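You operate a simulated robot arm through the tools that you are given. There is no shell and no other tool. Be economical: measure what you need, move in short steps, check, and stop when the job is done.

The job below is to be done with a simulated two-armed robot. You get a single attempt, and the scene is never put back.

TASK
Wipe off the dark smear, then turn the brass knob till fresh grease shows.
Fine: pull the long red lever (the brake) first and push it back once the grease shows; use the blue cloth and put it back; stop at the first bead. What is to be rubbed or washed off counts as gone when no trace of it is left.

Only the result counts: the job must be done as asked and must still hold three seconds after the hand-in. Knocking over, shifting, dropping, spilling or breaking anything else fails it. Flat cloth is picked up by pressing the open fingertips on it (5 to 10 N) and closing them slowly along it; thin cloth reads only 2 to 8 mm in the jaws.

THE ROBOT
Two 7-joint arms with fingered hands on one trunk, on a base that drives. Base frame: it is fixed to the floor where the robot stands at the start and does not move with it; the origin is under the middle of the robot, x ahead of it, y to its left, z up. Units: mm, rad, N and s.
The left shoulder is at the start at [70, 146, 1162], the right one opposite. With the tool pointing down near the work surface each hand reaches from about 420 to 780 mm from the robot's upright axis, wherever it stands, measured 20 degrees to its own side. Places, roughly: brass knob [600, 400, 1000]; dark smear [500, 400, 900]; green cover [500, 0, 900]; long red lever [700, 200, 1000]; steel arm [500, -400, 900]; yellow lever [500, -200, 900]. Payload 3.5 kg a hand.
The TCP of each hand is the grasp point between the finger pads, 25 mm short of the fingertips. In the tool frame z runs along the fingers and y along their closing line. The gripper opens to 88 mm. The gripper's body begins 29 mm behind the TCP. The gripper is a hand of 4 fingers: y runs from the thumb to the fingers, the wrist lies at [-13, -97, -162] in the tool frame, and closing takes about 1.5 s.
Orientation is told as [roll, pitch, yaw] about the base's x, y, z axes, in that order, counted from this pose: with the fingers straight down and the wrist toward the robot, the tool's x, y and z point along [0, 1, 0], [1, 0, 0] and [0, 0, -1] of the base frame.

THE INTERFACE
- The arms move only by the tool apply_moves. It takes "left_motion", "right_motion" or both (then of equal length, played together; a hand with none holds still); each is a list of rows, each a list of 3 entries, a list of its own where there are three numbers: the shift along the tool's x, y, z in mm, then the turn, a rotation vector about the tool's x, y, z in rad, then the gripper command, from -1 (shut) to 1 (fully open), values between in proportion. In form: [[[tx, ty, tz], [rx, ry, rz], grip], ...]. A call has 1 to 12 rows; each row shifts and turns the commanded pose from where the row before left it, along the tool's axes as they then stand. Rows are played at 5 a second. More than 50 mm and 0.15 rad between two rows, or a gripper value outside its range, and nothing of the call is played. A pose out of reach is approached as far as the arm can. The call stops where the force on the tool passes 40 N (or 10 N more than at its start, if that is more) or the arm is blocked; 0.2 s more then pass. The fingers move at their own pace (about 45 mm/s each) and stop on an object; they squeeze with about 32 N. The grip force told is the motor's: it shows also when the fingers shut on nothing. Time passes only in rows, and 0.2 s behind the last, so rows that do not move let the fingers close. The reply holds the time, the measured pose of the TCP, the force on the tool along the base axes, the opening and the grip force, in the units named above and with some noise, with the torque about the TCP (base axes, N m) and any sound that the robot's microphone picked up, and new pictures: "views" is both (left out), scene, wrist or none (wrist: the cameras of the hands that moved).
- Cameras (640 x 400 px; columns grow to the right, rows downward): "scene" is now at [129.1, 42.1, 1472.2]; the picture's right is [0.42, -0.91, 0.00], its down [-0.55, -0.25, -0.80] and it looks along [0.73, 0.33, -0.60] (base axes); focal length 214 px, centre (320, 200). "left" rides on the left gripper at [-64, -83, -98] in its tool frame; the picture's right is [-0.62, -0.37, 0.69], its down [0.71, -0.63, 0.30] and it looks along [0.32, 0.68, 0.65] (tool axes); focal length 265 px, centre (320, 200). "right" rides on the right gripper at [64, -83, -98] in its tool frame; the picture's right is [-0.62, 0.37, -0.69], its down [-0.71, -0.63, 0.30] and it looks along [-0.32, 0.68, 0.65] (tool axes); focal length 265 px, centre (320, 200). There is no depth. A picture from a camera that has moved, and an enlarged one, comes with that camera's place and axes in the base frame and with its lens. The place of the scene camera against the robot may be out by one fixed shift of up to 12 mm in any direction.
- slide_trunk(by): slides the trunk up (or, below 0, down) by that many mm; the arms and the scene camera ride with it, the base frame stays. It gives what a move gives, with no picture.
- roll_base(legs): drives the robot by 1 to 6 legs, each [ahead, left, turn to the left] in mm, mm and rad, along the robot's own axes; the way and the turn of a leg run together, so that a leg with both is an arc; at most 1500 mm and 3.142 rad a leg. The arms and the cameras ride along, it lands a little off, and it stops where it bumps. It gives what a move gives, and a new picture of the scene camera.
- hand_shape(shape, hand): the hand has 4 fingers and takes this shape, open, in about a second: jaw (thumb against the fingers, like two jaws); tri (thumb and two fingers); tip (a fingertip pinch); poke (one finger out to press); point (the index stretched); flat (the hand flat); cup (the hand cupped); fist (a fist). The gripper value then closes the fingers along that shape, each until it touches; the sizes above hold for jaw. It gives what a move gives, with no picture.
- head_to(pan, tilt): turns the head with the scene camera to pan (to the left, within 1.501 rad either way) and tilt (down, from -0.506 to 1.204), counted from straight ahead of the robot. It gives what a move gives, and a new picture of the scene camera.
- enlarge(camera, box): a new picture of the part [left, top, right, bottom] of that camera's present view, enlarged. It takes no simulated time.
- job_done(): hands the job in; it is judged then, once.

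Go step by step. Nothing tells you exact positions but the pictures and the camera data: compare them with the known pose of the tool, close in by small moves and look again before you grip or let go. The budget is 120 turns and 260 pictures, counting those below and the enlarged ones. Unless the task says otherwise, let go and move clear before handing in, and close with one line.

The tools are called after "Emit:" as a command line: name --argument value ..., lists and objects as JSON in quotes. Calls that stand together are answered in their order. apply_moves: Moves the arms, as the interface text tells. Its arguments: {"type":"object","properties":{"left_motion":{"type":"array","items":{"type":"array"}},"right_motion":{"type":"array","items":{"type":"array"}},"views":{"type":"string","enum":["both","scene","wrist","none"]}},"required":[]} The other tools are called the same way: slide_trunk (by) slides the trunk up or down; hand_shape (shape, hand) gives the hand a shape; roll_base (legs) drives the base; head_to (pan, tilt) turns the head that bears the scene camera; enlarge (camera, box) takes an enlarged picture of a part of a camera's view; job_done () hands the job in.

At the start:

```text
time: 0.0
left_tool_pos: [344.7, 460.6, 1298.3]
left_tool_rot: [0.0, 0.0, 0.002]
left_wrist_force: [0.0, -0.4, 0.4]
left_moment: [-0.02, 0.0, 0.02]
left_grip_width: 87.5
left_grip_force: 0.1
left_shape: jaw
right_tool_pos: [484.5, 64.6, 1300.1]
right_tool_rot: [-0.001, 0.0, 0.002]
right_wrist_force: [0.8, 0.6, -0.3]
right_moment: [0.04, 0.02, -0.01]
right_grip_width: 87.9
right_grip_force: 0.1
right_shape: jaw
trunk travel left (down, up): [-725.0, 115.0]
robot x, y, heading: [2.3, 1.0, 0.003]
head pan, tilt: [0.429, 0.648]
```

scene: 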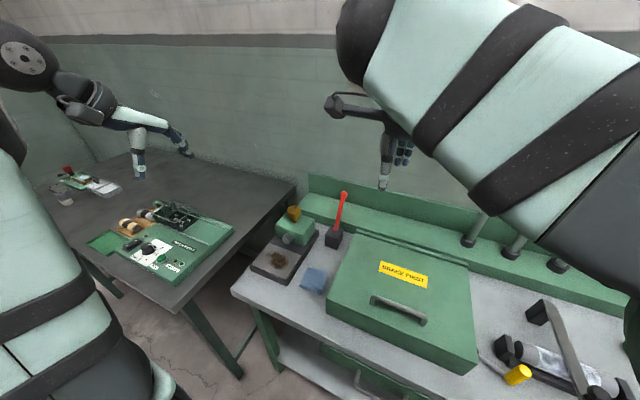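
right: 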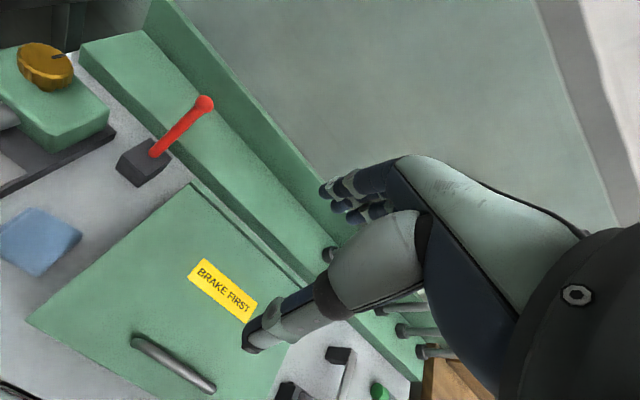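
left: 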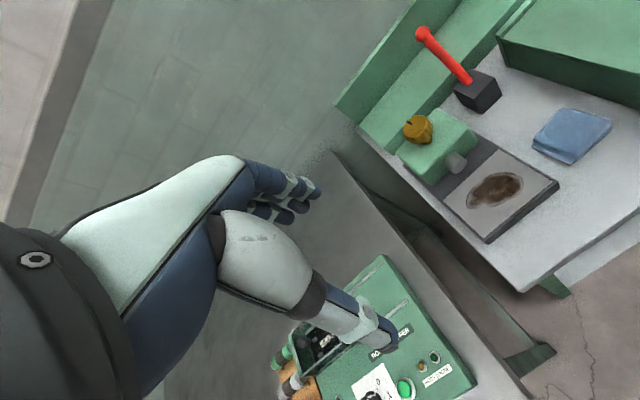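

I see the bench with the red lever, the brass knob on a green block, the smear on a dark plate, and the blue cloth. First I take closer looks to work out positions.

Emit:
enlarge --camera "scene" --box '[230, 170, 390, 310]'

Emit:
enlarge --camera "left" --box '[370, 0, 640, 280]'

Emit:
enlarge --camera "right" --box '[0, 20, 260, 290]'

```text
2.86 times, centred on (310, 240) of scene
camera zoom: at [129.1, 42.1, 1472.2], right [0.42, -0.91, 0.0], down [-0.55, -0.25, -0.8], along [0.73, 0.33, -0.6], focal length 613 px, centre (349, 86)
```

zoom: 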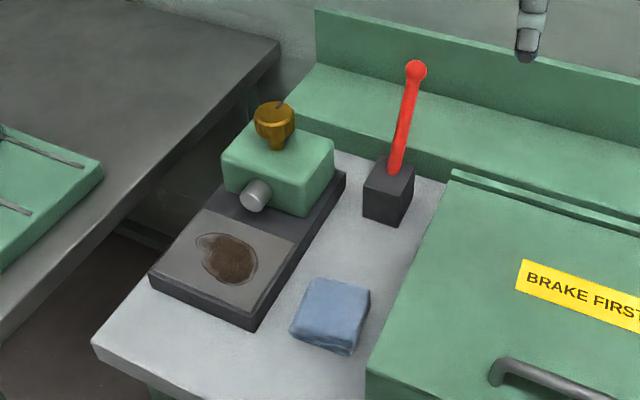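

```text
1.43 times, centred on (505, 140) of left
camera zoom: at [261.6, 397.5, 1396.6], right [-0.37, -0.62, -0.69], down [-0.63, 0.71, -0.3], along [0.68, 0.32, -0.65], focal length 379 px, centre (56, 286)
```

zoom: 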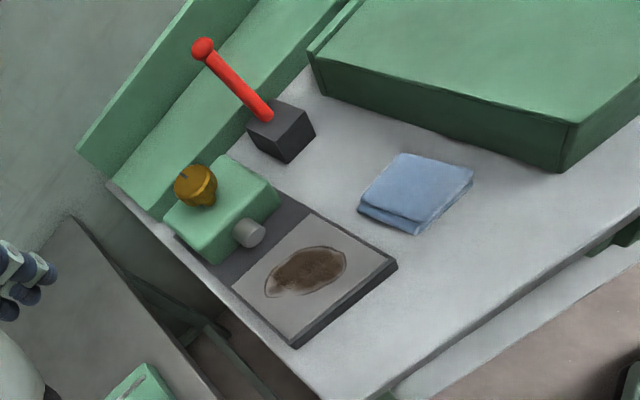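

```text
1.48 times, centred on (130, 155) of right
camera zoom: at [401.5, 130.4, 1398.6], right [0.37, -0.62, 0.69], down [-0.63, -0.71, -0.3], along [0.68, -0.32, -0.65], focal length 393 px, centre (602, 267)
```

zoom: 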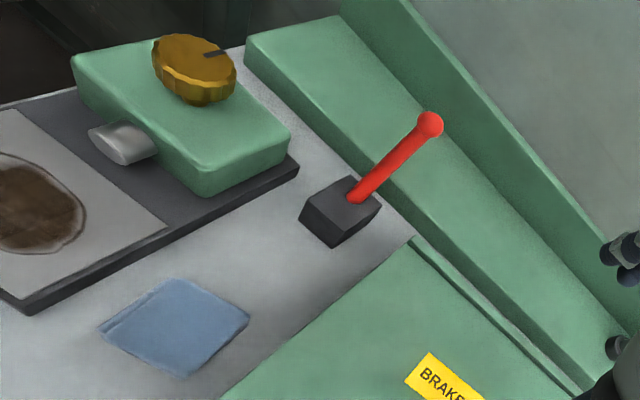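

The lever ball triangulates to about (716, 219, 1042), its foot to (660, 220, 927), the knob to (601, 350, 1010), the smear to (470, 345, 900) and the cloth to (463, 213, 890). I'll bring the left hand above the lever and move the right hand out of the way.

Emit:
apply_moves --left_motion '[[[-24.1, 37.1, 16.8], [0, 0, 0], 1], [[-24.1, 37.1, 16.8], [0, 0, 0], 1], [[-24.1, 37.1, 16.8], [0, 0, 0], 1], [[-24.1, 37.1, 16.8], [0, 0, 0], 1], [[-24.1, 37.1, 16.8], [0, 0, 0], 1], [[-24.1, 37.1, 16.8], [0, 0, 0], 1], [[-24.1, 37.1, 16.8], [0, 0, 0], 1], [[-24.1, 37.1, 16.8], [0, 0, 0], 1], [[-24.1, 37.1, 16.8], [0, 0, 0], 1], [[-24.1, 37.1, 16.8], [0, 0, 0], 1]]' --right_motion '[[[-40, 0, 0], [0, 0, 0], 1], [[-40, 0, 0], [0, 0, 0], 1], [[-40, 0, 0], [0, 0, 0], 1], [[-40, 0, 0], [0, 0, 0], 1], [[-40, 0, 0], [0, 0, 0], 1], [[-40, 0, 0], [0, 0, 0], 1], [[-40, 0, 0], [0, 0, 0], 1], [[0, 0, 0], [0, 0, 0], 1], [[0, 0, 0], [0, 0, 0], 1], [[0, 0, 0], [0, 0, 0], 1]]' --views "both"

```text
time: 2.2
left_tool_pos: [719.5, 217.7, 1130.1]
left_tool_rot: [0.002, 0.003, 0.003]
left_wrist_force: [-0.4, -0.6, 1.4]
left_moment: [0.0, 0.01, -0.01]
left_grip_width: 87.6
left_grip_force: 0.0
left_shape: jaw
right_tool_pos: [488.7, -216.2, 1299.8]
right_tool_rot: [0.001, 0.003, 0.0]
right_wrist_force: [-0.8, -0.2, -0.5]
right_moment: [0.01, 0.05, -0.03]
right_grip_width: 87.8
right_grip_force: 0.0
right_shape: jaw
trunk travel left (down, up): [-725.0, 115.0]
robot x, y, heading: [-2.4, -3.8, -0.001]
head pan, tilt: [0.429, 0.648]
camera scene: at [132.5, 40.6, 1471.9], right [0.42, -0.91, 0.0], down [-0.55, -0.25, -0.8], along [0.72, 0.33, -0.6], focal length 214 px, centre (320, 200)
camera right: at [405.9, -150.5, 1397.4], right [0.37, -0.62, 0.69], down [-0.63, -0.71, -0.3], along [0.68, -0.32, -0.66], focal length 265 px, centre (320, 200)
camera left: at [635.7, 154.5, 1227.3], right [-0.37, -0.62, -0.69], down [-0.63, 0.71, -0.3], along [0.68, 0.33, -0.66], focal length 265 px, centre (320, 200)
```

scene: 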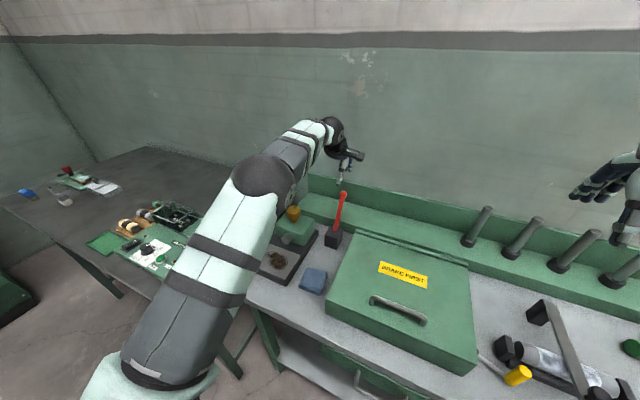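
right: 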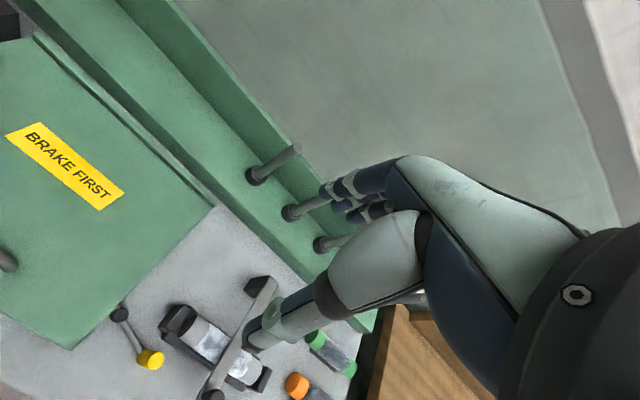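
left: 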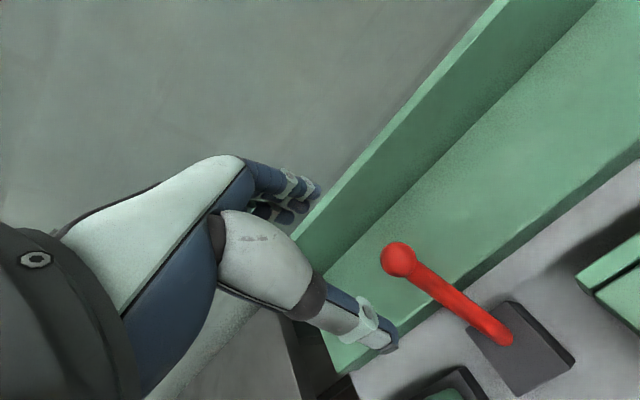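

The lever agrees with my estimate (ball near (719, 217, 1042)). I descend around the ball and partly close to cage it.

Emit:
apply_moves --left_motion '[[[0, 0, 30], [0, 0, 0], 1], [[0, 0, 30], [0, 0, 0], 1], [[0, 0, 30], [0, 0, 0], 1], [[0, 0, 0], [0, 0, 0], 0.3], [[0, 0, 0], [0, 0, 0], -0.1], [[0, 0, 0], [0, 0, 0], -0.1], [[0, 0, 0], [0, 0, 0], -0.1]]' --views "both"

```text
time: 3.8
left_tool_pos: [716.3, 219.4, 1039.3]
left_tool_rot: [-0.001, 0.0, -0.002]
left_wrist_force: [-0.1, 0.4, -1.1]
left_moment: [0.0, 0.01, -0.03]
left_grip_width: 40.1
left_grip_force: 0.1
left_shape: jaw
right_tool_pos: [484.9, -215.5, 1301.8]
right_tool_rot: [0.0, 0.0, 0.001]
right_wrist_force: [0.6, -0.3, 0.5]
right_moment: [-0.01, -0.03, 0.0]
right_grip_width: 87.5
right_grip_force: 0.1
right_shape: jaw
trunk travel left (down, up): [-725.0, 115.0]
robot x, y, heading: [-0.6, 2.3, -0.004]
head pan, tilt: [0.429, 0.648]
camera scene: at [129.2, 41.8, 1472.2], right [0.42, -0.91, 0.0], down [-0.55, -0.25, -0.8], along [0.73, 0.33, -0.6], focal length 214 px, centre (320, 200)
camera left: at [632.6, 155.6, 1139.6], right [-0.37, -0.62, -0.69], down [-0.63, 0.71, -0.3], along [0.68, 0.32, -0.65], focal length 265 px, centre (320, 200)
```

scene: 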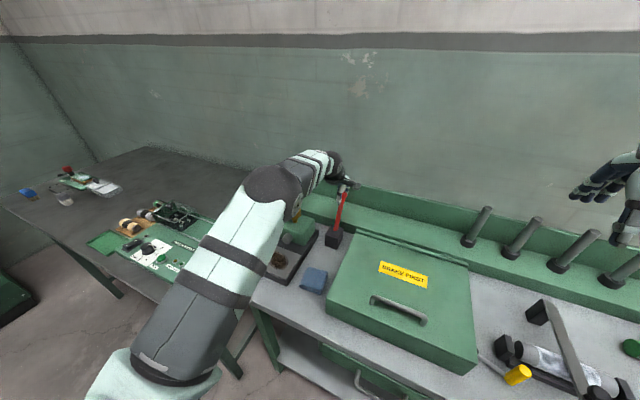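
left: 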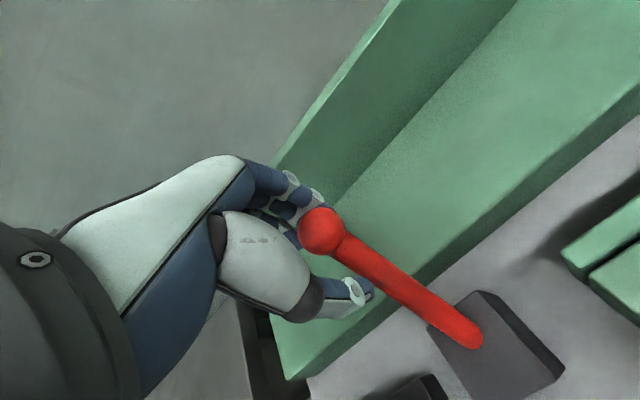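

The ball sits between thumb and fingers. I pull the lever along its arc towards the robot.

Emit:
apply_moves --left_motion '[[[0, 0, 0], [0, 0, 0], -0.3], [[0, -20, -8], [0, 0, 0], -0.3], [[0, -22, -5], [0, 0, 0], -0.3], [[0, -25, -2], [0, 0, 0], -0.3], [[0, -22, 2], [0, 0, 0], -0.3], [[0, -22, 4], [0, 0, 0], -0.3], [[0, -18, 7], [0, 0, 0], -0.3]]' --views "both"

```text
time: 5.4
left_tool_pos: [585.3, 220.8, 1042.9]
left_tool_rot: [0.0, 0.001, -0.001]
left_wrist_force: [1.0, -0.9, 0.3]
left_moment: [-0.01, -0.02, 0.03]
left_grip_width: 31.0
left_grip_force: 0.0
left_shape: jaw
right_tool_pos: [484.5, -215.1, 1302.1]
right_tool_rot: [-0.001, -0.001, 0.0]
right_wrist_force: [-0.9, -0.3, 0.2]
right_moment: [-0.03, 0.04, -0.02]
right_grip_width: 87.6
right_grip_force: 0.1
right_shape: jaw
trunk travel left (down, up): [-725.0, 115.0]
robot x, y, heading: [-0.1, -2.3, -0.005]
head pan, tilt: [0.429, 0.648]
camera scene: at [128.4, 41.8, 1472.2], right [0.42, -0.91, 0.0], down [-0.55, -0.25, -0.8], along [0.73, 0.33, -0.6], focal length 214 px, centre (320, 200)
camera left: at [502.2, 155.9, 1140.8], right [-0.37, -0.62, -0.69], down [-0.63, 0.71, -0.3], along [0.68, 0.32, -0.65], focal length 265 px, centre (320, 200)
```

scene: 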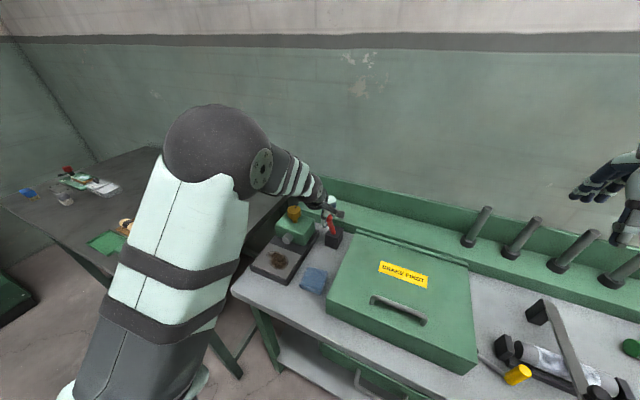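
left: 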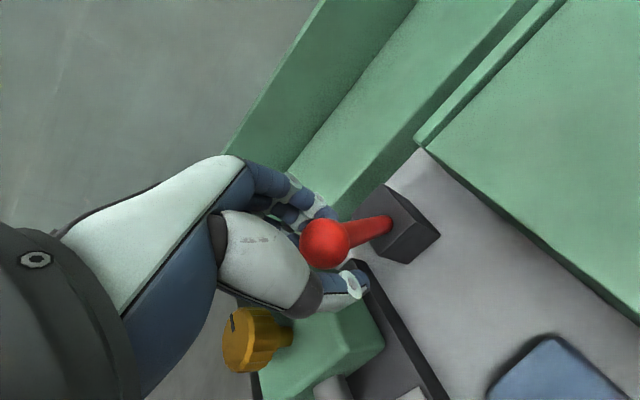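

The lever follows freely. I continue in small steps to find its end stop.

Emit:
apply_moves --left_motion '[[[0, -9, 5], [0, 0, 0], -0.3], [[0, -9, 6], [0, 0, 0], -0.3], [[0, 0, 0], [0, 0, 0], -0.3]]' --views "wrist"

```text
time: 6.2
left_tool_pos: [569.5, 220.6, 1032.1]
left_tool_rot: [-0.001, -0.007, 0.002]
left_wrist_force: [6.9, 1.4, 11.2]
left_moment: [-0.02, -0.42, 0.04]
left_grip_width: 34.6
left_grip_force: 0.0
left_shape: jaw
right_tool_pos: [486.8, -214.7, 1301.2]
right_tool_rot: [0.001, -0.001, 0.001]
right_wrist_force: [-0.7, 0.1, 0.1]
right_moment: [-0.01, 0.0, -0.01]
right_grip_width: 87.9
right_grip_force: 0.0
right_shape: jaw
trunk travel left (down, up): [-725.0, 115.0]
robot x, y, heading: [3.6, 1.0, 0.004]
head pan, tilt: [0.429, 0.648]
camera left: at [486.0, 155.7, 1131.0], right [-0.36, -0.62, -0.7], down [-0.63, 0.71, -0.31], along [0.69, 0.32, -0.65], focal length 265 px, centre (320, 200)
```

left: 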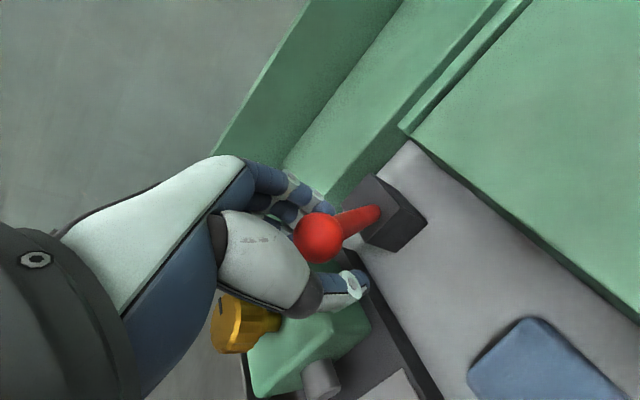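

Resistance has started, so this is probably the stop. One more small tug to confirm.

Emit:
apply_moves --left_motion '[[[0, -6, -4], [0, 0, 0], -0.3], [[0, -6, -2], [0, 0, 0], -0.3], [[0, 0, 0], [0, 0, 0], -0.3]]' --views "wrist"

```text
time: 7.0
left_tool_pos: [559.7, 220.6, 1036.0]
left_tool_rot: [-0.001, 0.002, 0.0]
left_wrist_force: [12.8, 0.8, 3.8]
left_moment: [0.0, -0.38, 0.07]
left_grip_width: 40.7
left_grip_force: 0.2
left_shape: jaw
right_tool_pos: [487.9, -213.3, 1299.5]
right_tool_rot: [0.0, 0.003, 0.001]
right_wrist_force: [0.1, 0.8, 0.2]
right_moment: [0.02, -0.01, -0.03]
right_grip_width: 87.4
right_grip_force: 0.0
right_shape: jaw
trunk travel left (down, up): [-725.0, 115.0]
robot x, y, heading: [-1.7, -3.0, -0.0]
head pan, tilt: [0.429, 0.648]
camera left: at [476.0, 156.5, 1134.3], right [-0.37, -0.62, -0.69], down [-0.63, 0.71, -0.3], along [0.68, 0.32, -0.66], focal length 265 px, centre (320, 200)
```

left: 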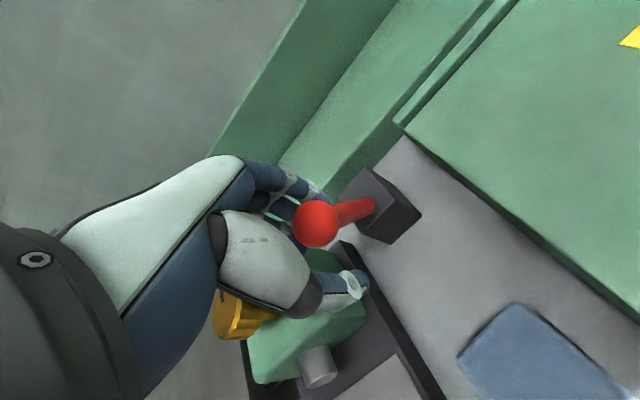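

The fingers are being spread, so the lever is at its stop. I open and lift clear, then check that it stays.

Emit:
apply_moves --left_motion '[[[0, 8, 0], [0, 0, 0], 0.2], [[0, 0, 0], [0, 0, 0], 0.8], [[0, 0, 0], [0, 0, 0], 1], [[0, 0, -40], [0, 0, 0], 1], [[0, -10, -45], [0, 0, 0], 1], [[0, -40, -20], [0, 0, 0], 1], [[0, -40, 0], [0, 0, 0], 1]]' --views "both"

```text
time: 8.6
left_tool_pos: [475.0, 216.4, 1145.2]
left_tool_rot: [0.004, -0.002, 0.0]
left_wrist_force: [-0.1, -0.8, 0.6]
left_moment: [0.04, -0.01, 0.0]
left_grip_width: 87.6
left_grip_force: 0.0
left_shape: jaw
right_tool_pos: [482.8, -218.3, 1301.3]
right_tool_rot: [0.004, 0.0, 0.0]
right_wrist_force: [1.3, -0.8, 1.1]
right_moment: [0.03, 0.01, 0.02]
right_grip_width: 87.5
right_grip_force: 0.0
right_shape: jaw
trunk travel left (down, up): [-725.0, 115.0]
robot x, y, heading: [0.8, -1.3, -0.003]
head pan, tilt: [0.429, 0.648]
camera scene: at [127.6, 37.3, 1472.4], right [0.42, -0.91, 0.0], down [-0.55, -0.25, -0.8], along [0.73, 0.33, -0.6], focal length 214 px, centre (320, 200)
camera left: at [391.5, 152.5, 1242.6], right [-0.37, -0.62, -0.7], down [-0.63, 0.71, -0.3], along [0.68, 0.33, -0.65], focal length 265 px, centre (320, 200)
```

scene: 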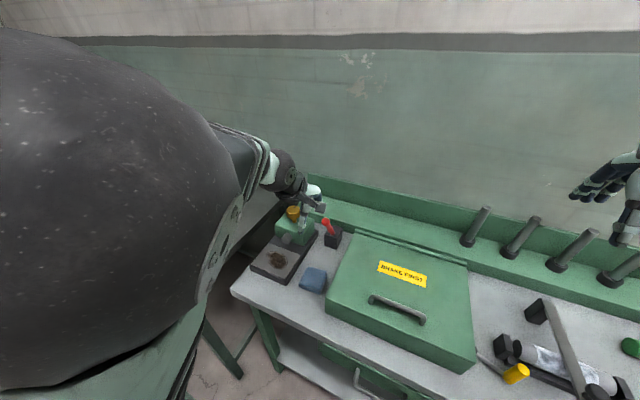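
left: 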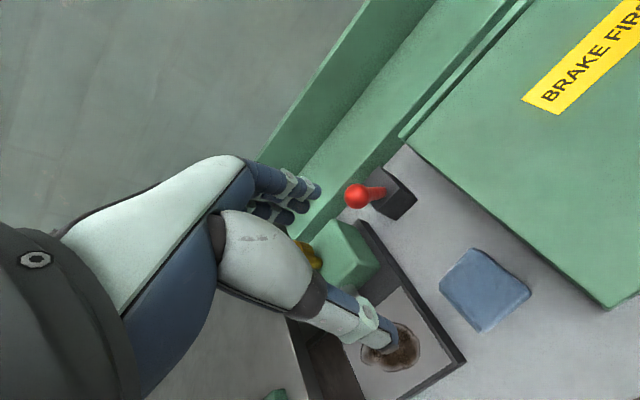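

The lever stays pulled. The cloth is a ~65 mm folded pad centred near (462, 210), so I move above it with the fingers at about 60 mm opening.

Emit:
apply_moves --left_motion '[[[-6, -13, 45], [0, 0, 0], 0.3], [[0, 0, 50], [0, 0, 0], 0.3], [[0, 0, 50], [0, 0, 0], 0.3], [[0, 0, 45], [0, 0, 0], 0.3], [[0, 0, 0], [0, 0, 0], 0.3]]' --views "both"

```text
time: 9.8
left_tool_pos: [461.5, 212.7, 953.0]
left_tool_rot: [0.0, -0.002, -0.001]
left_wrist_force: [-0.4, -0.9, -0.3]
left_moment: [-0.03, 0.06, 0.02]
left_grip_width: 57.4
left_grip_force: 0.1
left_shape: jaw
right_tool_pos: [484.8, -215.5, 1301.2]
right_tool_rot: [0.001, -0.001, 0.001]
right_wrist_force: [-0.5, -0.5, -0.6]
right_moment: [-0.02, 0.0, 0.02]
right_grip_width: 87.4
right_grip_force: 0.1
right_shape: jaw
trunk travel left (down, up): [-725.0, 115.0]
robot x, y, heading: [1.6, 2.3, -0.004]
head pan, tilt: [0.429, 0.648]
camera scene: at [128.1, 41.1, 1472.3], right [0.42, -0.91, 0.0], down [-0.55, -0.25, -0.8], along [0.73, 0.33, -0.6], focal length 214 px, centre (320, 200)
camera left: at [378.1, 148.2, 1051.0], right [-0.37, -0.62, -0.69], down [-0.63, 0.71, -0.3], along [0.68, 0.32, -0.65], focal length 265 px, centre (320, 200)
```

scene: 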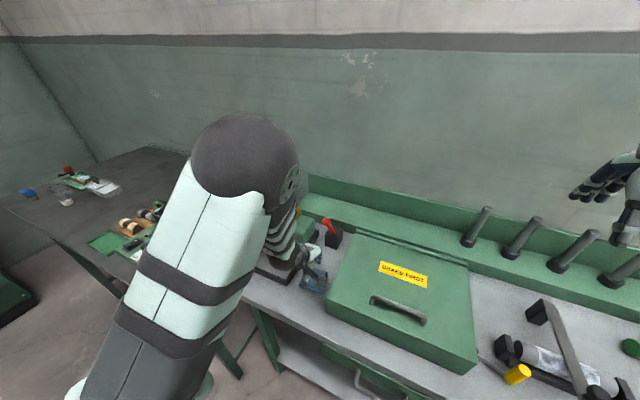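
left: 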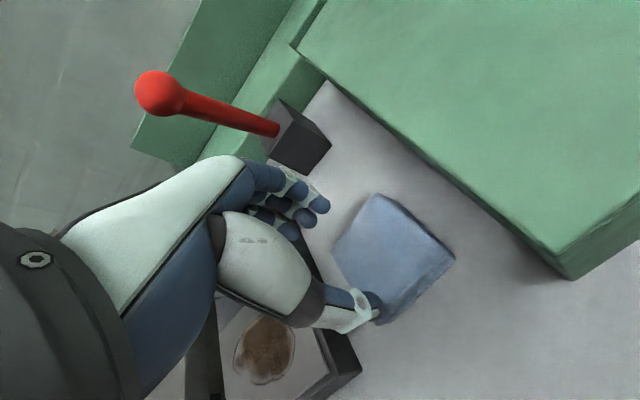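

The cloth centre is nearer (458, 203). I shift a little and go down gently until I feel contact.

Emit:
apply_moves --left_motion '[[[-9, -4, 0], [0, 0, 0], 0.3], [[0, 0, 15], [0, 0, 0], 0.3], [[0, 0, 6], [0, 0, 0], 0.3], [[0, 0, 4], [0, 0, 0], 0.3], [[0, 0, 3], [0, 0, 0], 0.3], [[0, 0, 0], [0, 0, 0], 0.3]]' --views "wrist"

```text
time: 11.2
left_tool_pos: [458.2, 206.0, 925.3]
left_tool_rot: [-0.002, 0.001, 0.001]
left_wrist_force: [-0.3, 0.2, -0.1]
left_moment: [-0.02, 0.01, -0.02]
left_grip_width: 57.5
left_grip_force: 0.1
left_shape: jaw
right_tool_pos: [485.5, -213.6, 1301.3]
right_tool_rot: [-0.001, 0.0, 0.0]
right_wrist_force: [0.5, -0.7, -0.1]
right_moment: [0.02, 0.03, 0.03]
right_grip_width: 87.7
right_grip_force: 0.1
right_shape: jaw
trunk travel left (down, up): [-725.0, 115.0]
robot x, y, heading: [2.6, -1.9, 0.003]
head pan, tilt: [0.429, 0.648]
camera left: at [374.4, 141.3, 1022.7], right [-0.37, -0.62, -0.69], down [-0.63, 0.71, -0.3], along [0.68, 0.32, -0.65], focal length 265 px, centre (320, 200)
```

left: 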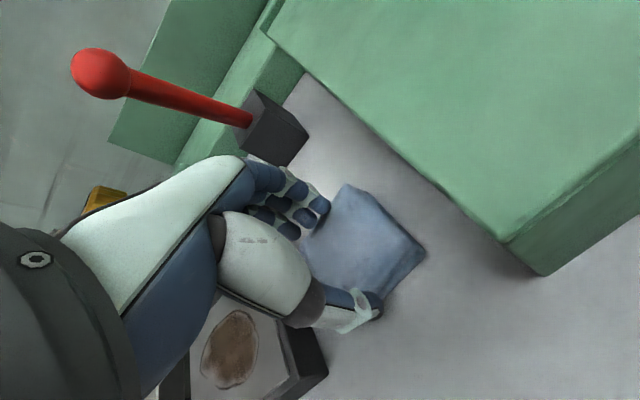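

Still above it; continuing down in small steps.

Emit:
apply_moves --left_motion '[[[-5, 0, 4], [0, 0, 0], 0.3], [[0, 0, 4], [0, 0, 0], 0.3], [[0, 0, 3], [0, 0, 0], 0.3], [[0, 0, 0], [0, 0, 0], 0.3]]' --views "wrist"

```text
time: 12.2
left_tool_pos: [458.2, 199.7, 913.6]
left_tool_rot: [0.0, -0.001, -0.001]
left_wrist_force: [-0.2, -0.3, 2.7]
left_moment: [0.04, -0.13, -0.01]
left_grip_width: 57.5
left_grip_force: 0.0
left_shape: jaw
right_tool_pos: [484.7, -213.9, 1301.0]
right_tool_rot: [0.001, 0.0, 0.002]
right_wrist_force: [0.1, 0.7, -0.8]
right_moment: [0.0, 0.02, 0.01]
right_grip_width: 87.5
right_grip_force: 0.0
right_shape: jaw
trunk travel left (down, up): [-725.0, 115.0]
robot x, y, heading: [-3.2, -0.4, -0.002]
head pan, tilt: [0.429, 0.648]
camera left: at [374.4, 135.9, 1012.0], right [-0.37, -0.62, -0.69], down [-0.63, 0.71, -0.3], along [0.68, 0.32, -0.65], focal length 265 px, centre (320, 200)
```

left: 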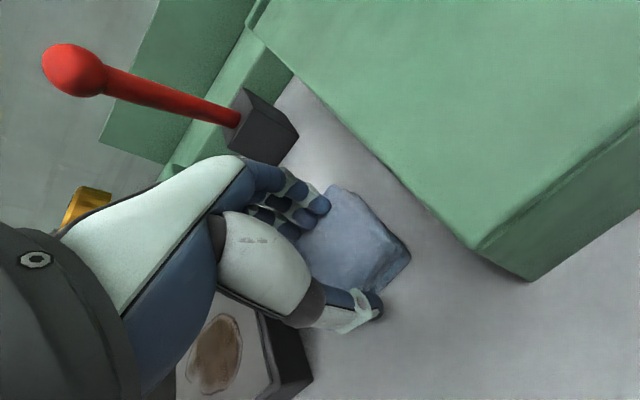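

Contact (2.7 N). I press slightly more and close the fingers slowly along the cloth.

Emit:
apply_moves --left_motion '[[[0, 0, 2], [0, 0, 0], 0.2], [[0, 0, 1.5], [0, 0, 0], 0.1], [[0, 0, 0], [0, 0, 0], 0.0]]' --views "none"

```text
time: 13.0
left_tool_pos: [459.7, 200.5, 912.5]
left_tool_rot: [0.002, -0.011, -0.001]
left_wrist_force: [5.1, 1.7, 24.3]
left_moment: [0.04, -0.97, 0.04]
left_grip_width: 48.6
left_grip_force: 0.1
left_shape: jaw
right_tool_pos: [484.4, -216.4, 1302.0]
right_tool_rot: [0.001, -0.003, 0.001]
right_wrist_force: [-1.1, -0.9, -1.2]
right_moment: [0.02, -0.02, -0.02]
right_grip_width: 87.6
right_grip_force: 0.2
right_shape: jaw
trunk travel left (down, up): [-725.0, 115.0]
robot x, y, heading: [1.1, -3.8, 0.002]
head pan, tilt: [0.429, 0.648]
```

24 N is too much, so I back off a bit.

Emit:
apply_moves --left_motion '[[[0, 0, -2.2], [0, 0, 0], 0.0], [[0, 0, 0], [0, 0, 0], 0.0]]' --views "wrist"

```text
time: 13.6
left_tool_pos: [457.8, 199.1, 913.7]
left_tool_rot: [0.001, -0.002, -0.002]
left_wrist_force: [7.7, 0.6, 19.5]
left_moment: [0.06, -0.89, 0.05]
left_grip_width: 49.6
left_grip_force: 0.1
left_shape: jaw
right_tool_pos: [484.2, -215.6, 1302.0]
right_tool_rot: [0.003, -0.002, 0.001]
right_wrist_force: [-0.8, -0.5, -0.2]
right_moment: [0.05, -0.01, 0.01]
right_grip_width: 87.7
right_grip_force: 0.2
right_shape: jaw
trunk travel left (down, up): [-725.0, 115.0]
robot x, y, heading: [2.7, -0.7, 0.0]
head pan, tilt: [0.429, 0.648]
camera left: at [373.9, 135.5, 1011.2], right [-0.37, -0.62, -0.69], down [-0.63, 0.71, -0.31], along [0.69, 0.32, -0.65], focal length 265 px, centre (320, 200)
```

left: 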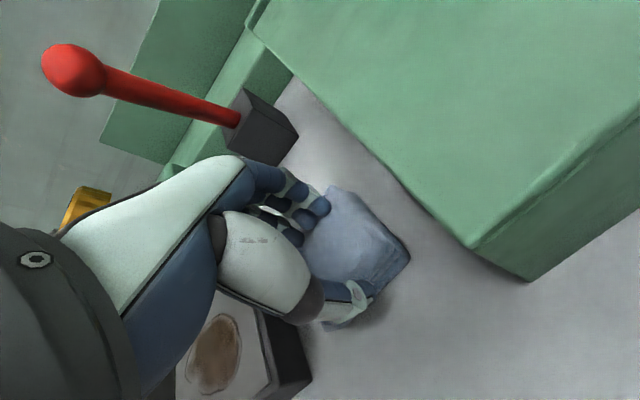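

Still pressed at 20 N; I lift another 2 mm, then close further slowly.

Emit:
apply_moves --left_motion '[[[0, 0, -2], [0, 0, 0], 0.0], [[0, 0, -1], [0, 0, 0], 0.0], [[0, 0, 0], [0, 0, 0], -0.05]]' --views "none"

```text
time: 14.4
left_tool_pos: [456.7, 199.7, 914.0]
left_tool_rot: [0.0, 0.004, 0.0]
left_wrist_force: [1.9, -0.3, 4.2]
left_moment: [-0.01, -0.15, 0.0]
left_grip_width: 43.5
left_grip_force: 0.1
left_shape: jaw
right_tool_pos: [485.9, -215.6, 1301.2]
right_tool_rot: [0.0, 0.001, 0.0]
right_wrist_force: [-0.6, 0.4, -0.3]
right_moment: [0.0, -0.02, 0.0]
right_grip_width: 87.5
right_grip_force: 0.0
right_shape: jaw
trunk travel left (down, up): [-725.0, 115.0]
robot x, y, heading: [2.0, 1.2, -0.003]
head pan, tilt: [0.429, 0.648]
```

Now about 4 N. I press slightly and close slowly.

Emit:
apply_moves --left_motion '[[[0, 0, 0.5], [0, 0, 0], -0.15], [[0, 0, 0], [0, 0, 0], -0.25], [[0, 0, 0], [0, 0, 0], -0.35]]' --views "wrist"

```text
time: 15.2
left_tool_pos: [457.0, 199.8, 913.6]
left_tool_rot: [0.0, 0.002, 0.001]
left_wrist_force: [0.0, -0.4, 1.0]
left_moment: [-0.01, -0.07, -0.02]
left_grip_width: 29.2
left_grip_force: 0.0
left_shape: jaw
right_tool_pos: [484.2, -214.8, 1301.3]
right_tool_rot: [0.001, -0.002, 0.0]
right_wrist_force: [-0.3, -0.1, 1.0]
right_moment: [0.01, -0.01, -0.02]
right_grip_width: 87.5
right_grip_force: 0.0
right_shape: jaw
trunk travel left (down, up): [-725.0, 115.0]
robot x, y, heading: [-2.3, -1.7, 0.001]
head pan, tilt: [0.429, 0.648]
camera left: at [374.3, 136.2, 1012.7], right [-0.37, -0.62, -0.69], down [-0.63, 0.71, -0.3], along [0.68, 0.32, -0.65], focal length 265 px, centre (320, 200)
```

left: 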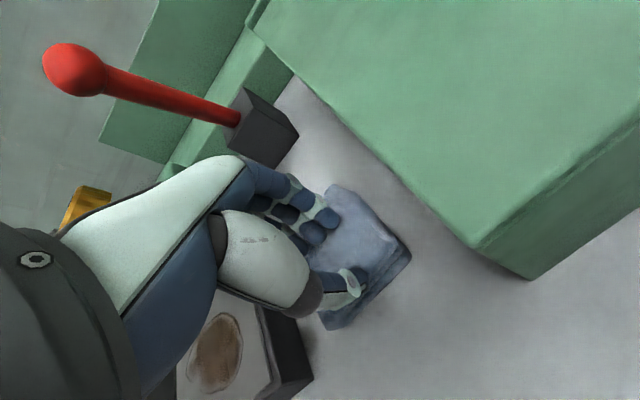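

The force dropped to 1 N with the fingers on the cloth at 29 mm. I press down a bit, then close fully while holding that press.

Emit:
apply_moves --left_motion '[[[0, 0, 1.5], [0, 0, 0], -0.35], [[0, 0, 1], [0, 0, 0], -0.4]]' --views "none"

```text
time: 15.8
left_tool_pos: [459.2, 200.4, 912.6]
left_tool_rot: [0.0, -0.005, 0.001]
left_wrist_force: [2.2, 0.2, 13.3]
left_moment: [-0.05, -0.29, 0.01]
left_grip_width: 27.6
left_grip_force: 0.0
left_shape: jaw
right_tool_pos: [483.5, -215.2, 1301.4]
right_tool_rot: [0.0, -0.002, -0.001]
right_wrist_force: [-0.2, 0.0, -1.4]
right_moment: [-0.01, -0.02, 0.02]
right_grip_width: 87.6
right_grip_force: 0.2
right_shape: jaw
trunk travel left (down, up): [-725.0, 115.0]
robot x, y, heading: [1.8, 1.9, -0.001]
head pan, tilt: [0.429, 0.648]
```

Emit:
apply_moves --left_motion '[[[0, 0, -0.4], [0, 0, 0], -0.5], [[0, 0, 0], [0, 0, 0], -0.6], [[0, 0, 0], [0, 0, 0], -0.7]]' --views "none"

```text
time: 16.6
left_tool_pos: [458.2, 199.6, 913.0]
left_tool_rot: [0.0, -0.002, 0.001]
left_wrist_force: [0.6, -0.5, 8.5]
left_moment: [-0.07, 0.0, -0.06]
left_grip_width: 13.9
left_grip_force: 0.0
left_shape: jaw
right_tool_pos: [484.1, -214.8, 1300.7]
right_tool_rot: [0.001, -0.002, 0.002]
right_wrist_force: [-0.7, 0.9, 0.3]
right_moment: [0.01, 0.01, -0.04]
right_grip_width: 87.9
right_grip_force: 0.1
right_shape: jaw
trunk travel left (down, up): [-725.0, 115.0]
robot x, y, heading: [0.1, -0.5, 0.001]
head pan, tilt: [0.429, 0.648]
```

8.5 N with the opening at 14 mm, which is good. I close all the way.

Emit:
apply_moves --left_motion '[[[0, 0, 0], [0, 0, 0], -0.8], [[0, 0, 0], [0, 0, 0], -0.9], [[0, 0, 0], [0, 0, 0], -1], [[0, 0, 0], [0, 0, 0], -1], [[0, 0, 0], [0, 0, 0], -1]]' --views "wrist"

```text
time: 17.8
left_tool_pos: [457.1, 200.9, 912.3]
left_tool_rot: [0.001, 0.002, 0.001]
left_wrist_force: [0.2, 0.0, 1.5]
left_moment: [0.01, 0.0, -0.01]
left_grip_width: 2.2
left_grip_force: 32.1
left_shape: jaw
right_tool_pos: [484.4, -214.5, 1301.2]
right_tool_rot: [0.0, 0.0, 0.002]
right_wrist_force: [-0.7, -0.5, -0.6]
right_moment: [0.0, -0.03, 0.01]
right_grip_width: 87.7
right_grip_force: 0.0
right_shape: jaw
trunk travel left (down, up): [-725.0, 115.0]
robot x, y, heading: [-1.9, -0.9, 0.002]
head pan, tilt: [0.429, 0.648]
camera left: at [374.0, 136.3, 1010.6], right [-0.37, -0.62, -0.69], down [-0.63, 0.71, -0.3], along [0.68, 0.32, -0.65], focal length 265 px, centre (320, 200)
```

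left: 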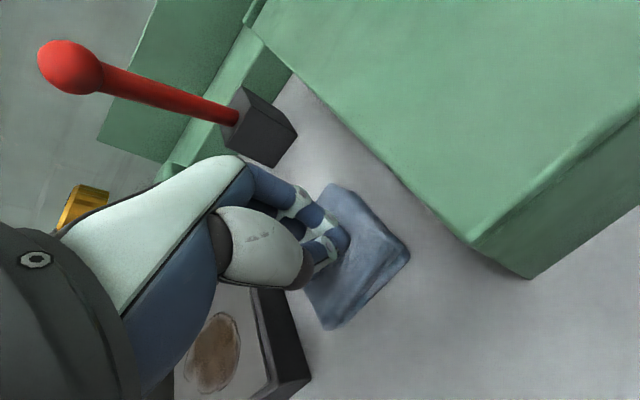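

Grip reads 2.2 mm, consistent with thin cloth. I lift and check that it comes along.

Emit:
apply_moves --left_motion '[[[0, 0, -10], [0, 0, 0], -1], [[0, 0, -20], [0, 0, 0], -1], [[0, 0, -30], [0, 0, 0], -1], [[0, 0, 0], [0, 0, 0], -1]]' --views "wrist"

```text
time: 18.8
left_tool_pos: [458.5, 200.2, 971.4]
left_tool_rot: [0.0, 0.002, 0.0]
left_wrist_force: [0.2, -0.1, -0.3]
left_moment: [-0.03, -0.01, 0.0]
left_grip_width: 2.2
left_grip_force: 31.6
left_shape: jaw
right_tool_pos: [486.0, -214.4, 1300.7]
right_tool_rot: [0.001, -0.001, -0.001]
right_wrist_force: [0.2, 0.1, -0.3]
right_moment: [0.02, 0.0, -0.02]
right_grip_width: 87.8
right_grip_force: 0.1
right_shape: jaw
trunk travel left (down, up): [-725.0, 115.0]
robot x, y, heading: [0.7, 1.0, 0.004]
head pan, tilt: [0.429, 0.648]
camera left: at [375.1, 136.7, 1070.8], right [-0.37, -0.62, -0.69], down [-0.63, 0.71, -0.3], along [0.68, 0.32, -0.65], focal length 265 px, centre (320, 200)
```

left: 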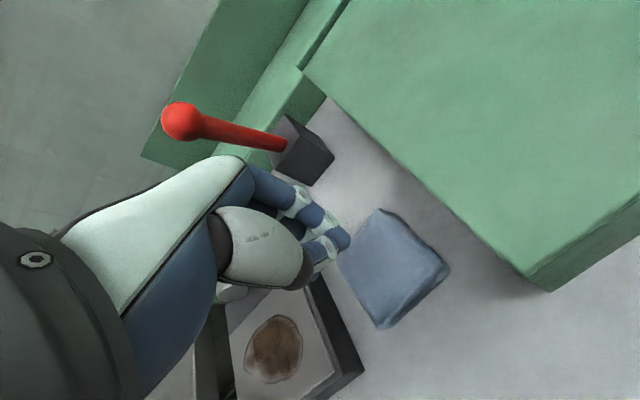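

The cloth stayed: the press force faded during the last of the closing. It hasn't moved, so I retry, lowering slightly as the fingers close.

Emit:
apply_moves --left_motion '[[[3, 0, 0], [0, 0, 0], 0.0], [[0, 0, 30], [0, 0, 0], 0.0], [[0, 0, 24], [0, 0, 0], 0.0], [[0, 0, 4.5], [0, 0, 0], 0.0], [[0, 0, 0], [0, 0, 0], 0.0]]' --views "none"

```text
time: 20.0
left_tool_pos: [458.3, 202.8, 914.2]
left_tool_rot: [0.0, -0.001, 0.001]
left_wrist_force: [-0.4, 0.6, 2.0]
left_moment: [-0.01, -0.05, 0.02]
left_grip_width: 43.2
left_grip_force: 0.1
left_shape: jaw
right_tool_pos: [485.6, -213.4, 1302.1]
right_tool_rot: [0.0, 0.001, 0.0]
right_wrist_force: [0.5, 0.5, 0.4]
right_moment: [-0.01, 0.01, 0.03]
right_grip_width: 87.5
right_grip_force: 0.0
right_shape: jaw
trunk travel left (down, up): [-725.0, 115.0]
robot x, y, heading: [0.9, -2.1, -0.001]
head pan, tilt: [0.429, 0.648]
```

Emit:
apply_moves --left_motion '[[[0, 0, 1.0], [0, 0, 0], -0.05], [[0, 0, 0.4], [0, 0, 0], -0.1], [[0, 0, 0.2], [0, 0, 0], -0.15], [[0, 0, 0.2], [0, 0, 0], -0.2]]' --views "none"

```text
time: 21.0
left_tool_pos: [458.5, 202.7, 913.9]
left_tool_rot: [-0.001, -0.005, 0.0]
left_wrist_force: [3.3, 0.8, 14.4]
left_moment: [0.02, -0.47, 0.05]
left_grip_width: 37.8
left_grip_force: 0.1
left_shape: jaw
right_tool_pos: [484.8, -215.5, 1301.3]
right_tool_rot: [0.0, -0.001, 0.001]
right_wrist_force: [-0.4, -0.2, 0.3]
right_moment: [-0.02, 0.01, 0.01]
right_grip_width: 87.3
right_grip_force: 0.0
right_shape: jaw
trunk travel left (down, up): [-725.0, 115.0]
robot x, y, heading: [2.5, 0.1, 0.002]
head pan, tilt: [0.429, 0.648]
```

Emit:
apply_moves --left_motion '[[[0, 0, -0.7], [0, 0, 0], -0.25], [[0, 0, 0], [0, 0, 0], -0.3], [[0, 0, 0], [0, 0, 0], -0.35], [[0, 0, 0], [0, 0, 0], -0.4]]' --views "none"

```text
time: 22.0
left_tool_pos: [457.8, 203.0, 914.5]
left_tool_rot: [0.0, -0.003, 0.001]
left_wrist_force: [4.0, 2.2, 16.4]
left_moment: [-0.05, -0.56, 0.06]
left_grip_width: 30.4
left_grip_force: 0.1
left_shape: jaw
right_tool_pos: [485.0, -216.1, 1301.0]
right_tool_rot: [-0.002, -0.001, 0.001]
right_wrist_force: [-0.5, -0.4, 0.5]
right_moment: [0.0, 0.01, 0.04]
right_grip_width: 87.6
right_grip_force: 0.1
right_shape: jaw
trunk travel left (down, up): [-725.0, 115.0]
robot x, y, heading: [1.8, -3.1, 0.008]
head pan, tilt: [0.429, 0.648]
```

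Emit:
apply_moves --left_motion '[[[0, 0, -0.9], [0, 0, 0], -0.4], [[0, 0, 0], [0, 0, 0], -0.45], [[0, 0, 0], [0, 0, 0], -0.5]]' --views "none"

```text
time: 22.8
left_tool_pos: [458.6, 202.5, 914.5]
left_tool_rot: [-0.001, -0.003, -0.001]
left_wrist_force: [4.3, 1.5, 12.9]
left_moment: [-0.07, -0.51, 0.07]
left_grip_width: 25.3
left_grip_force: 0.1
left_shape: jaw
right_tool_pos: [484.5, -214.9, 1300.3]
right_tool_rot: [0.001, -0.001, 0.0]
right_wrist_force: [0.7, 0.0, 0.0]
right_moment: [0.0, 0.03, 0.02]
right_grip_width: 87.6
right_grip_force: 0.1
right_shape: jaw
trunk travel left (down, up): [-725.0, 115.0]
robot x, y, heading: [1.7, -6.6, 0.0]
head pan, tilt: [0.429, 0.648]
```

Emit:
apply_moves --left_motion '[[[0, 0, -0.5], [0, 0, 0], -0.55], [[0, 0, 0], [0, 0, 0], -0.6], [[0, 0, 0], [0, 0, 0], -0.65]]' --views "none"

```text
time: 23.6
left_tool_pos: [458.9, 202.9, 914.4]
left_tool_rot: [0.0, 0.0, 0.001]
left_wrist_force: [4.9, 0.8, 12.0]
left_moment: [-0.09, -0.41, 0.03]
left_grip_width: 17.0
left_grip_force: 0.1
left_shape: jaw
right_tool_pos: [484.1, -215.5, 1301.5]
right_tool_rot: [0.001, 0.0, 0.0]
right_wrist_force: [-0.2, 0.8, 0.3]
right_moment: [-0.03, 0.05, 0.01]
right_grip_width: 87.4
right_grip_force: 0.0
right_shape: jaw
trunk travel left (down, up): [-725.0, 115.0]
robot x, y, heading: [2.2, -1.1, 0.004]
head pan, tilt: [0.429, 0.648]
```

Emit:
apply_moves --left_motion '[[[0, 0, -0.4], [0, 0, 0], -0.7], [[0, 0, 0], [0, 0, 0], -0.75], [[0, 0, 0.2], [0, 0, 0], -0.8]]' --views "none"

```text
time: 24.4
left_tool_pos: [458.7, 203.9, 914.8]
left_tool_rot: [-0.001, -0.001, -0.001]
left_wrist_force: [3.1, 0.7, 8.6]
left_moment: [-0.1, -0.22, 0.07]
left_grip_width: 9.4
left_grip_force: 0.1
left_shape: jaw
right_tool_pos: [484.7, -214.7, 1302.1]
right_tool_rot: [0.001, 0.001, 0.001]
right_wrist_force: [0.0, 0.7, 0.6]
right_moment: [-0.01, 0.01, -0.02]
right_grip_width: 87.6
right_grip_force: 0.1
right_shape: jaw
trunk travel left (down, up): [-725.0, 115.0]
robot x, y, heading: [-3.7, 3.6, 0.004]
head pan, tilt: [0.429, 0.648]
```

Emit:
apply_moves --left_motion '[[[0, 0, 0.3], [0, 0, 0], -0.85], [[0, 0, 0.3], [0, 0, 0], -0.9], [[0, 0, 0.2], [0, 0, 0], -0.95], [[0, 0, 0], [0, 0, 0], -1], [[0, 0, 0], [0, 0, 0], -1]]' --views "wrist"

```text
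time: 25.6
left_tool_pos: [456.0, 202.8, 909.5]
left_tool_rot: [0.0, 0.011, 0.0]
left_wrist_force: [0.2, -0.8, 0.5]
left_moment: [0.02, 0.02, 0.01]
left_grip_width: 0.0
left_grip_force: 31.6
left_shape: jaw
right_tool_pos: [485.7, -214.2, 1300.6]
right_tool_rot: [-0.001, 0.0, 0.001]
right_wrist_force: [0.2, 0.5, -0.6]
right_moment: [0.02, -0.03, -0.05]
right_grip_width: 87.5
right_grip_force: 0.1
right_shape: jaw
trunk travel left (down, up): [-725.0, 115.0]
robot x, y, heading: [-5.4, -0.7, 0.002]
head pan, tilt: [0.429, 0.648]
camera left: at [372.7, 139.1, 1010.2], right [-0.38, -0.62, -0.69], down [-0.63, 0.71, -0.3], along [0.68, 0.32, -0.66], focal length 265 px, centre (320, 200)
```

left: 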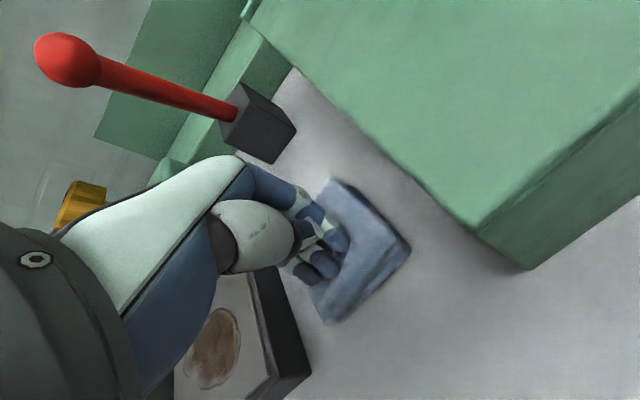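

Fingers closed on nothing: the moments show only the far-side fingers were pressing, not the thumb. I lift, tilt slightly so that the thumb goes lower, and try again.

Emit:
apply_moves --left_motion '[[[0, 0, -20], [0, 0, 0], -1], [[1, 4, -10], [-0.08, 0, 0], 0.0], [[0, 0, 0], [0, 0, 0], 0.0], [[0, 0, 10], [0, 0, 0], 0.0], [[0, 0, 10], [0, 0, 0], 0.0], [[0, 0, 3], [0, 0, 0], 0.0], [[0, 0, 0], [0, 0, 0], 0.0]]' --views "wrist"

Emit:
enlarge --camera "left" --box '[240, 150, 460, 350]'

```text
time: 27.2
left_tool_pos: [464.0, 204.5, 920.5]
left_tool_rot: [0.001, -0.082, 0.0]
left_wrist_force: [0.5, -0.9, -0.3]
left_moment: [0.02, -0.04, 0.02]
left_grip_width: 43.5
left_grip_force: 0.0
left_shape: jaw
right_tool_pos: [485.2, -213.6, 1300.5]
right_tool_rot: [-0.001, 0.001, 0.0]
right_wrist_force: [0.6, -0.4, 0.0]
right_moment: [0.01, -0.02, -0.02]
right_grip_width: 87.7
right_grip_force: 0.1
right_shape: jaw
trunk travel left (down, up): [-725.0, 115.0]
robot x, y, heading: [-2.4, -4.8, -0.002]
head pan, tilt: [0.429, 0.648]
camera left: at [372.8, 140.4, 1011.7], right [-0.31, -0.62, -0.72], down [-0.6, 0.71, -0.35], along [0.73, 0.32, -0.6], focal length 265 px, centre (320, 200)
```

left: 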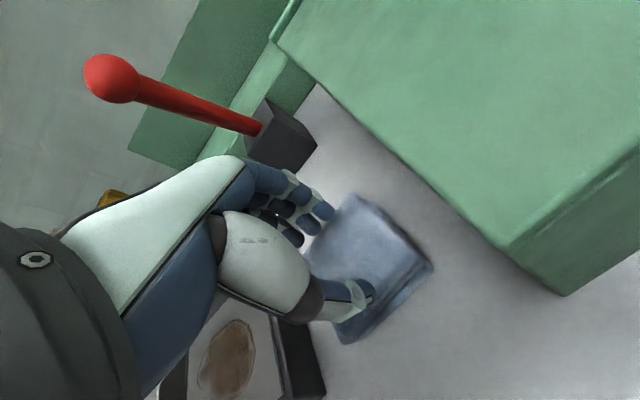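

```text
2.00 times, centred on (350, 250) of left
camera zoom: at [372.8, 140.4, 1011.7], right [-0.31, -0.62, -0.72], down [-0.6, 0.71, -0.35], along [0.73, 0.32, -0.6], focal length 531 px, centre (260, 100)
```

zoom: 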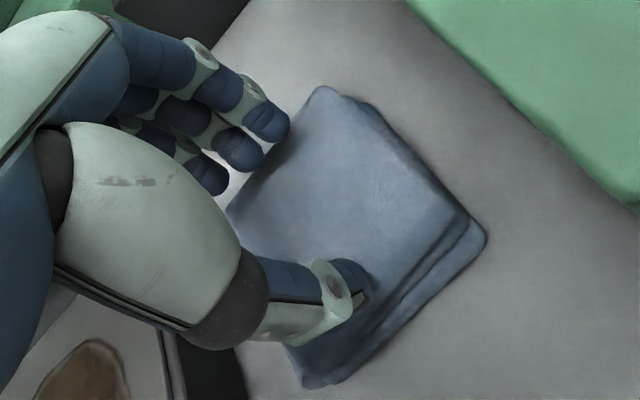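

The fingers sit about 8 mm too far forward. I shift back and down onto the cloth.

Emit:
apply_moves --left_motion '[[[-5, -8, 0], [0, 0, 0], 0.0], [[0, 0, 4], [0, 0, 0], 0.0], [[0, 0, 2], [0, 0, 0], 0.0], [[0, 0, 0], [0, 0, 0], 0.0]]' --views "none"

```text
time: 28.2
left_tool_pos: [457.8, 199.2, 914.0]
left_tool_rot: [0.0, -0.079, 0.001]
left_wrist_force: [-0.1, 0.6, -0.2]
left_moment: [-0.02, 0.01, -0.02]
left_grip_width: 43.4
left_grip_force: 0.1
left_shape: jaw
right_tool_pos: [485.8, -215.4, 1301.0]
right_tool_rot: [0.0, 0.001, 0.001]
right_wrist_force: [0.6, 0.6, -0.5]
right_moment: [-0.04, 0.0, -0.01]
right_grip_width: 87.6
right_grip_force: 0.1
right_shape: jaw
trunk travel left (down, up): [-725.0, 115.0]
robot x, y, heading: [0.8, 0.6, 0.001]
head pan, tilt: [0.429, 0.648]
```

Emit:
apply_moves --left_motion '[[[0, 0, 1.5], [0, 0, 0], 0.0], [[0, 0, 1], [0, 0, 0], 0.0], [[0, 0, 0], [0, 0, 0], 0.0]]' --views "none"

```text
time: 29.0
left_tool_pos: [457.1, 199.3, 911.5]
left_tool_rot: [-0.001, -0.08, 0.001]
left_wrist_force: [0.4, 1.0, 2.2]
left_moment: [0.02, -0.09, 0.0]
left_grip_width: 44.0
left_grip_force: 0.0
left_shape: jaw
right_tool_pos: [484.8, -213.9, 1300.0]
right_tool_rot: [-0.001, 0.0, 0.0]
right_wrist_force: [0.4, 0.5, 0.0]
right_moment: [-0.03, -0.05, 0.02]
right_grip_width: 87.6
right_grip_force: 0.0
right_shape: jaw
trunk travel left (down, up): [-725.0, 115.0]
robot x, y, heading: [1.8, -2.6, 0.001]
head pan, tilt: [0.429, 0.648]
```

The far fingers still touch first; I tilt a little more and press.

Emit:
apply_moves --left_motion '[[[0, 0, 0], [-0.08, 0, 0], 0.0], [[0, -1, 2], [0, 0, 0], 0.0], [[0, 0, 1], [0, 0, 0], 0.0], [[0, 0, 0], [0, 0, 0], 0.0]]' --views "wrist"

```text
time: 30.0
left_tool_pos: [455.6, 200.1, 908.3]
left_tool_rot: [0.0, -0.163, 0.001]
left_wrist_force: [-1.3, -0.6, 5.2]
left_moment: [0.06, -0.15, 0.02]
left_grip_width: 44.4
left_grip_force: 0.0
left_shape: jaw
right_tool_pos: [484.9, -213.9, 1301.3]
right_tool_rot: [0.001, 0.001, -0.002]
right_wrist_force: [0.3, 0.4, -0.1]
right_moment: [0.0, 0.0, 0.01]
right_grip_width: 87.5
right_grip_force: 0.0
right_shape: jaw
trunk travel left (down, up): [-725.0, 115.0]
robot x, y, heading: [-0.3, -2.8, -0.0]
head pan, tilt: [0.429, 0.648]
camera left: at [357.4, 135.1, 992.5], right [-0.25, -0.62, -0.74], down [-0.57, 0.71, -0.4], along [0.78, 0.32, -0.54], focal length 265 px, centre (320, 200)
```

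left: 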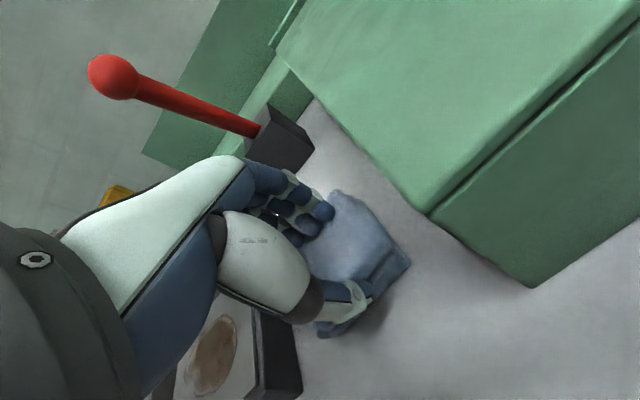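

About 5 N now. I close slowly, watching the force.

Emit:
apply_moves --left_motion '[[[0, 0, 0.3], [0, 0, 0], -0.05], [[0, 0, 0], [0, 0, 0], -0.1], [[0, 0, 0], [0, 0, 0], -0.15], [[0, 0, 0], [0, 0, 0], -0.2]]' --views "none"

```text
time: 31.0
left_tool_pos: [454.3, 199.0, 909.7]
left_tool_rot: [0.0, -0.162, 0.0]
left_wrist_force: [-2.1, 0.8, 11.3]
left_moment: [-0.04, -0.27, -0.01]
left_grip_width: 35.6
left_grip_force: 0.0
left_shape: jaw
right_tool_pos: [483.0, -215.7, 1301.7]
right_tool_rot: [-0.001, -0.001, -0.001]
right_wrist_force: [-0.4, -1.0, -0.6]
right_moment: [-0.05, -0.01, 0.02]
right_grip_width: 87.7
right_grip_force: 0.2
right_shape: jaw
trunk travel left (down, up): [-725.0, 115.0]
robot x, y, heading: [-1.7, -0.3, 0.0]
head pan, tilt: [0.429, 0.648]
```

Emit:
apply_moves --left_motion '[[[0, 0, -0.5], [0, 0, 0], -0.25], [[0, 0, -0.2], [0, 0, 0], -0.3], [[0, 0, -0.2], [0, 0, 0], -0.35], [[0, 0, 0], [0, 0, 0], -0.4]]' --views "none"

```text
time: 32.0
left_tool_pos: [454.1, 199.2, 910.4]
left_tool_rot: [0.003, -0.161, 0.0]
left_wrist_force: [0.9, 1.6, 7.8]
left_moment: [-0.01, -0.07, 0.05]
left_grip_width: 11.0
left_grip_force: 30.8
left_shape: jaw
right_tool_pos: [481.8, -215.3, 1300.6]
right_tool_rot: [0.0, -0.003, 0.001]
right_wrist_force: [-0.4, -0.1, 0.4]
right_moment: [0.01, -0.04, 0.03]
right_grip_width: 87.6
right_grip_force: 0.1
right_shape: jaw
trunk travel left (down, up): [-725.0, 115.0]
robot x, y, heading: [2.7, -0.0, -0.003]
head pan, tilt: [0.429, 0.648]
```

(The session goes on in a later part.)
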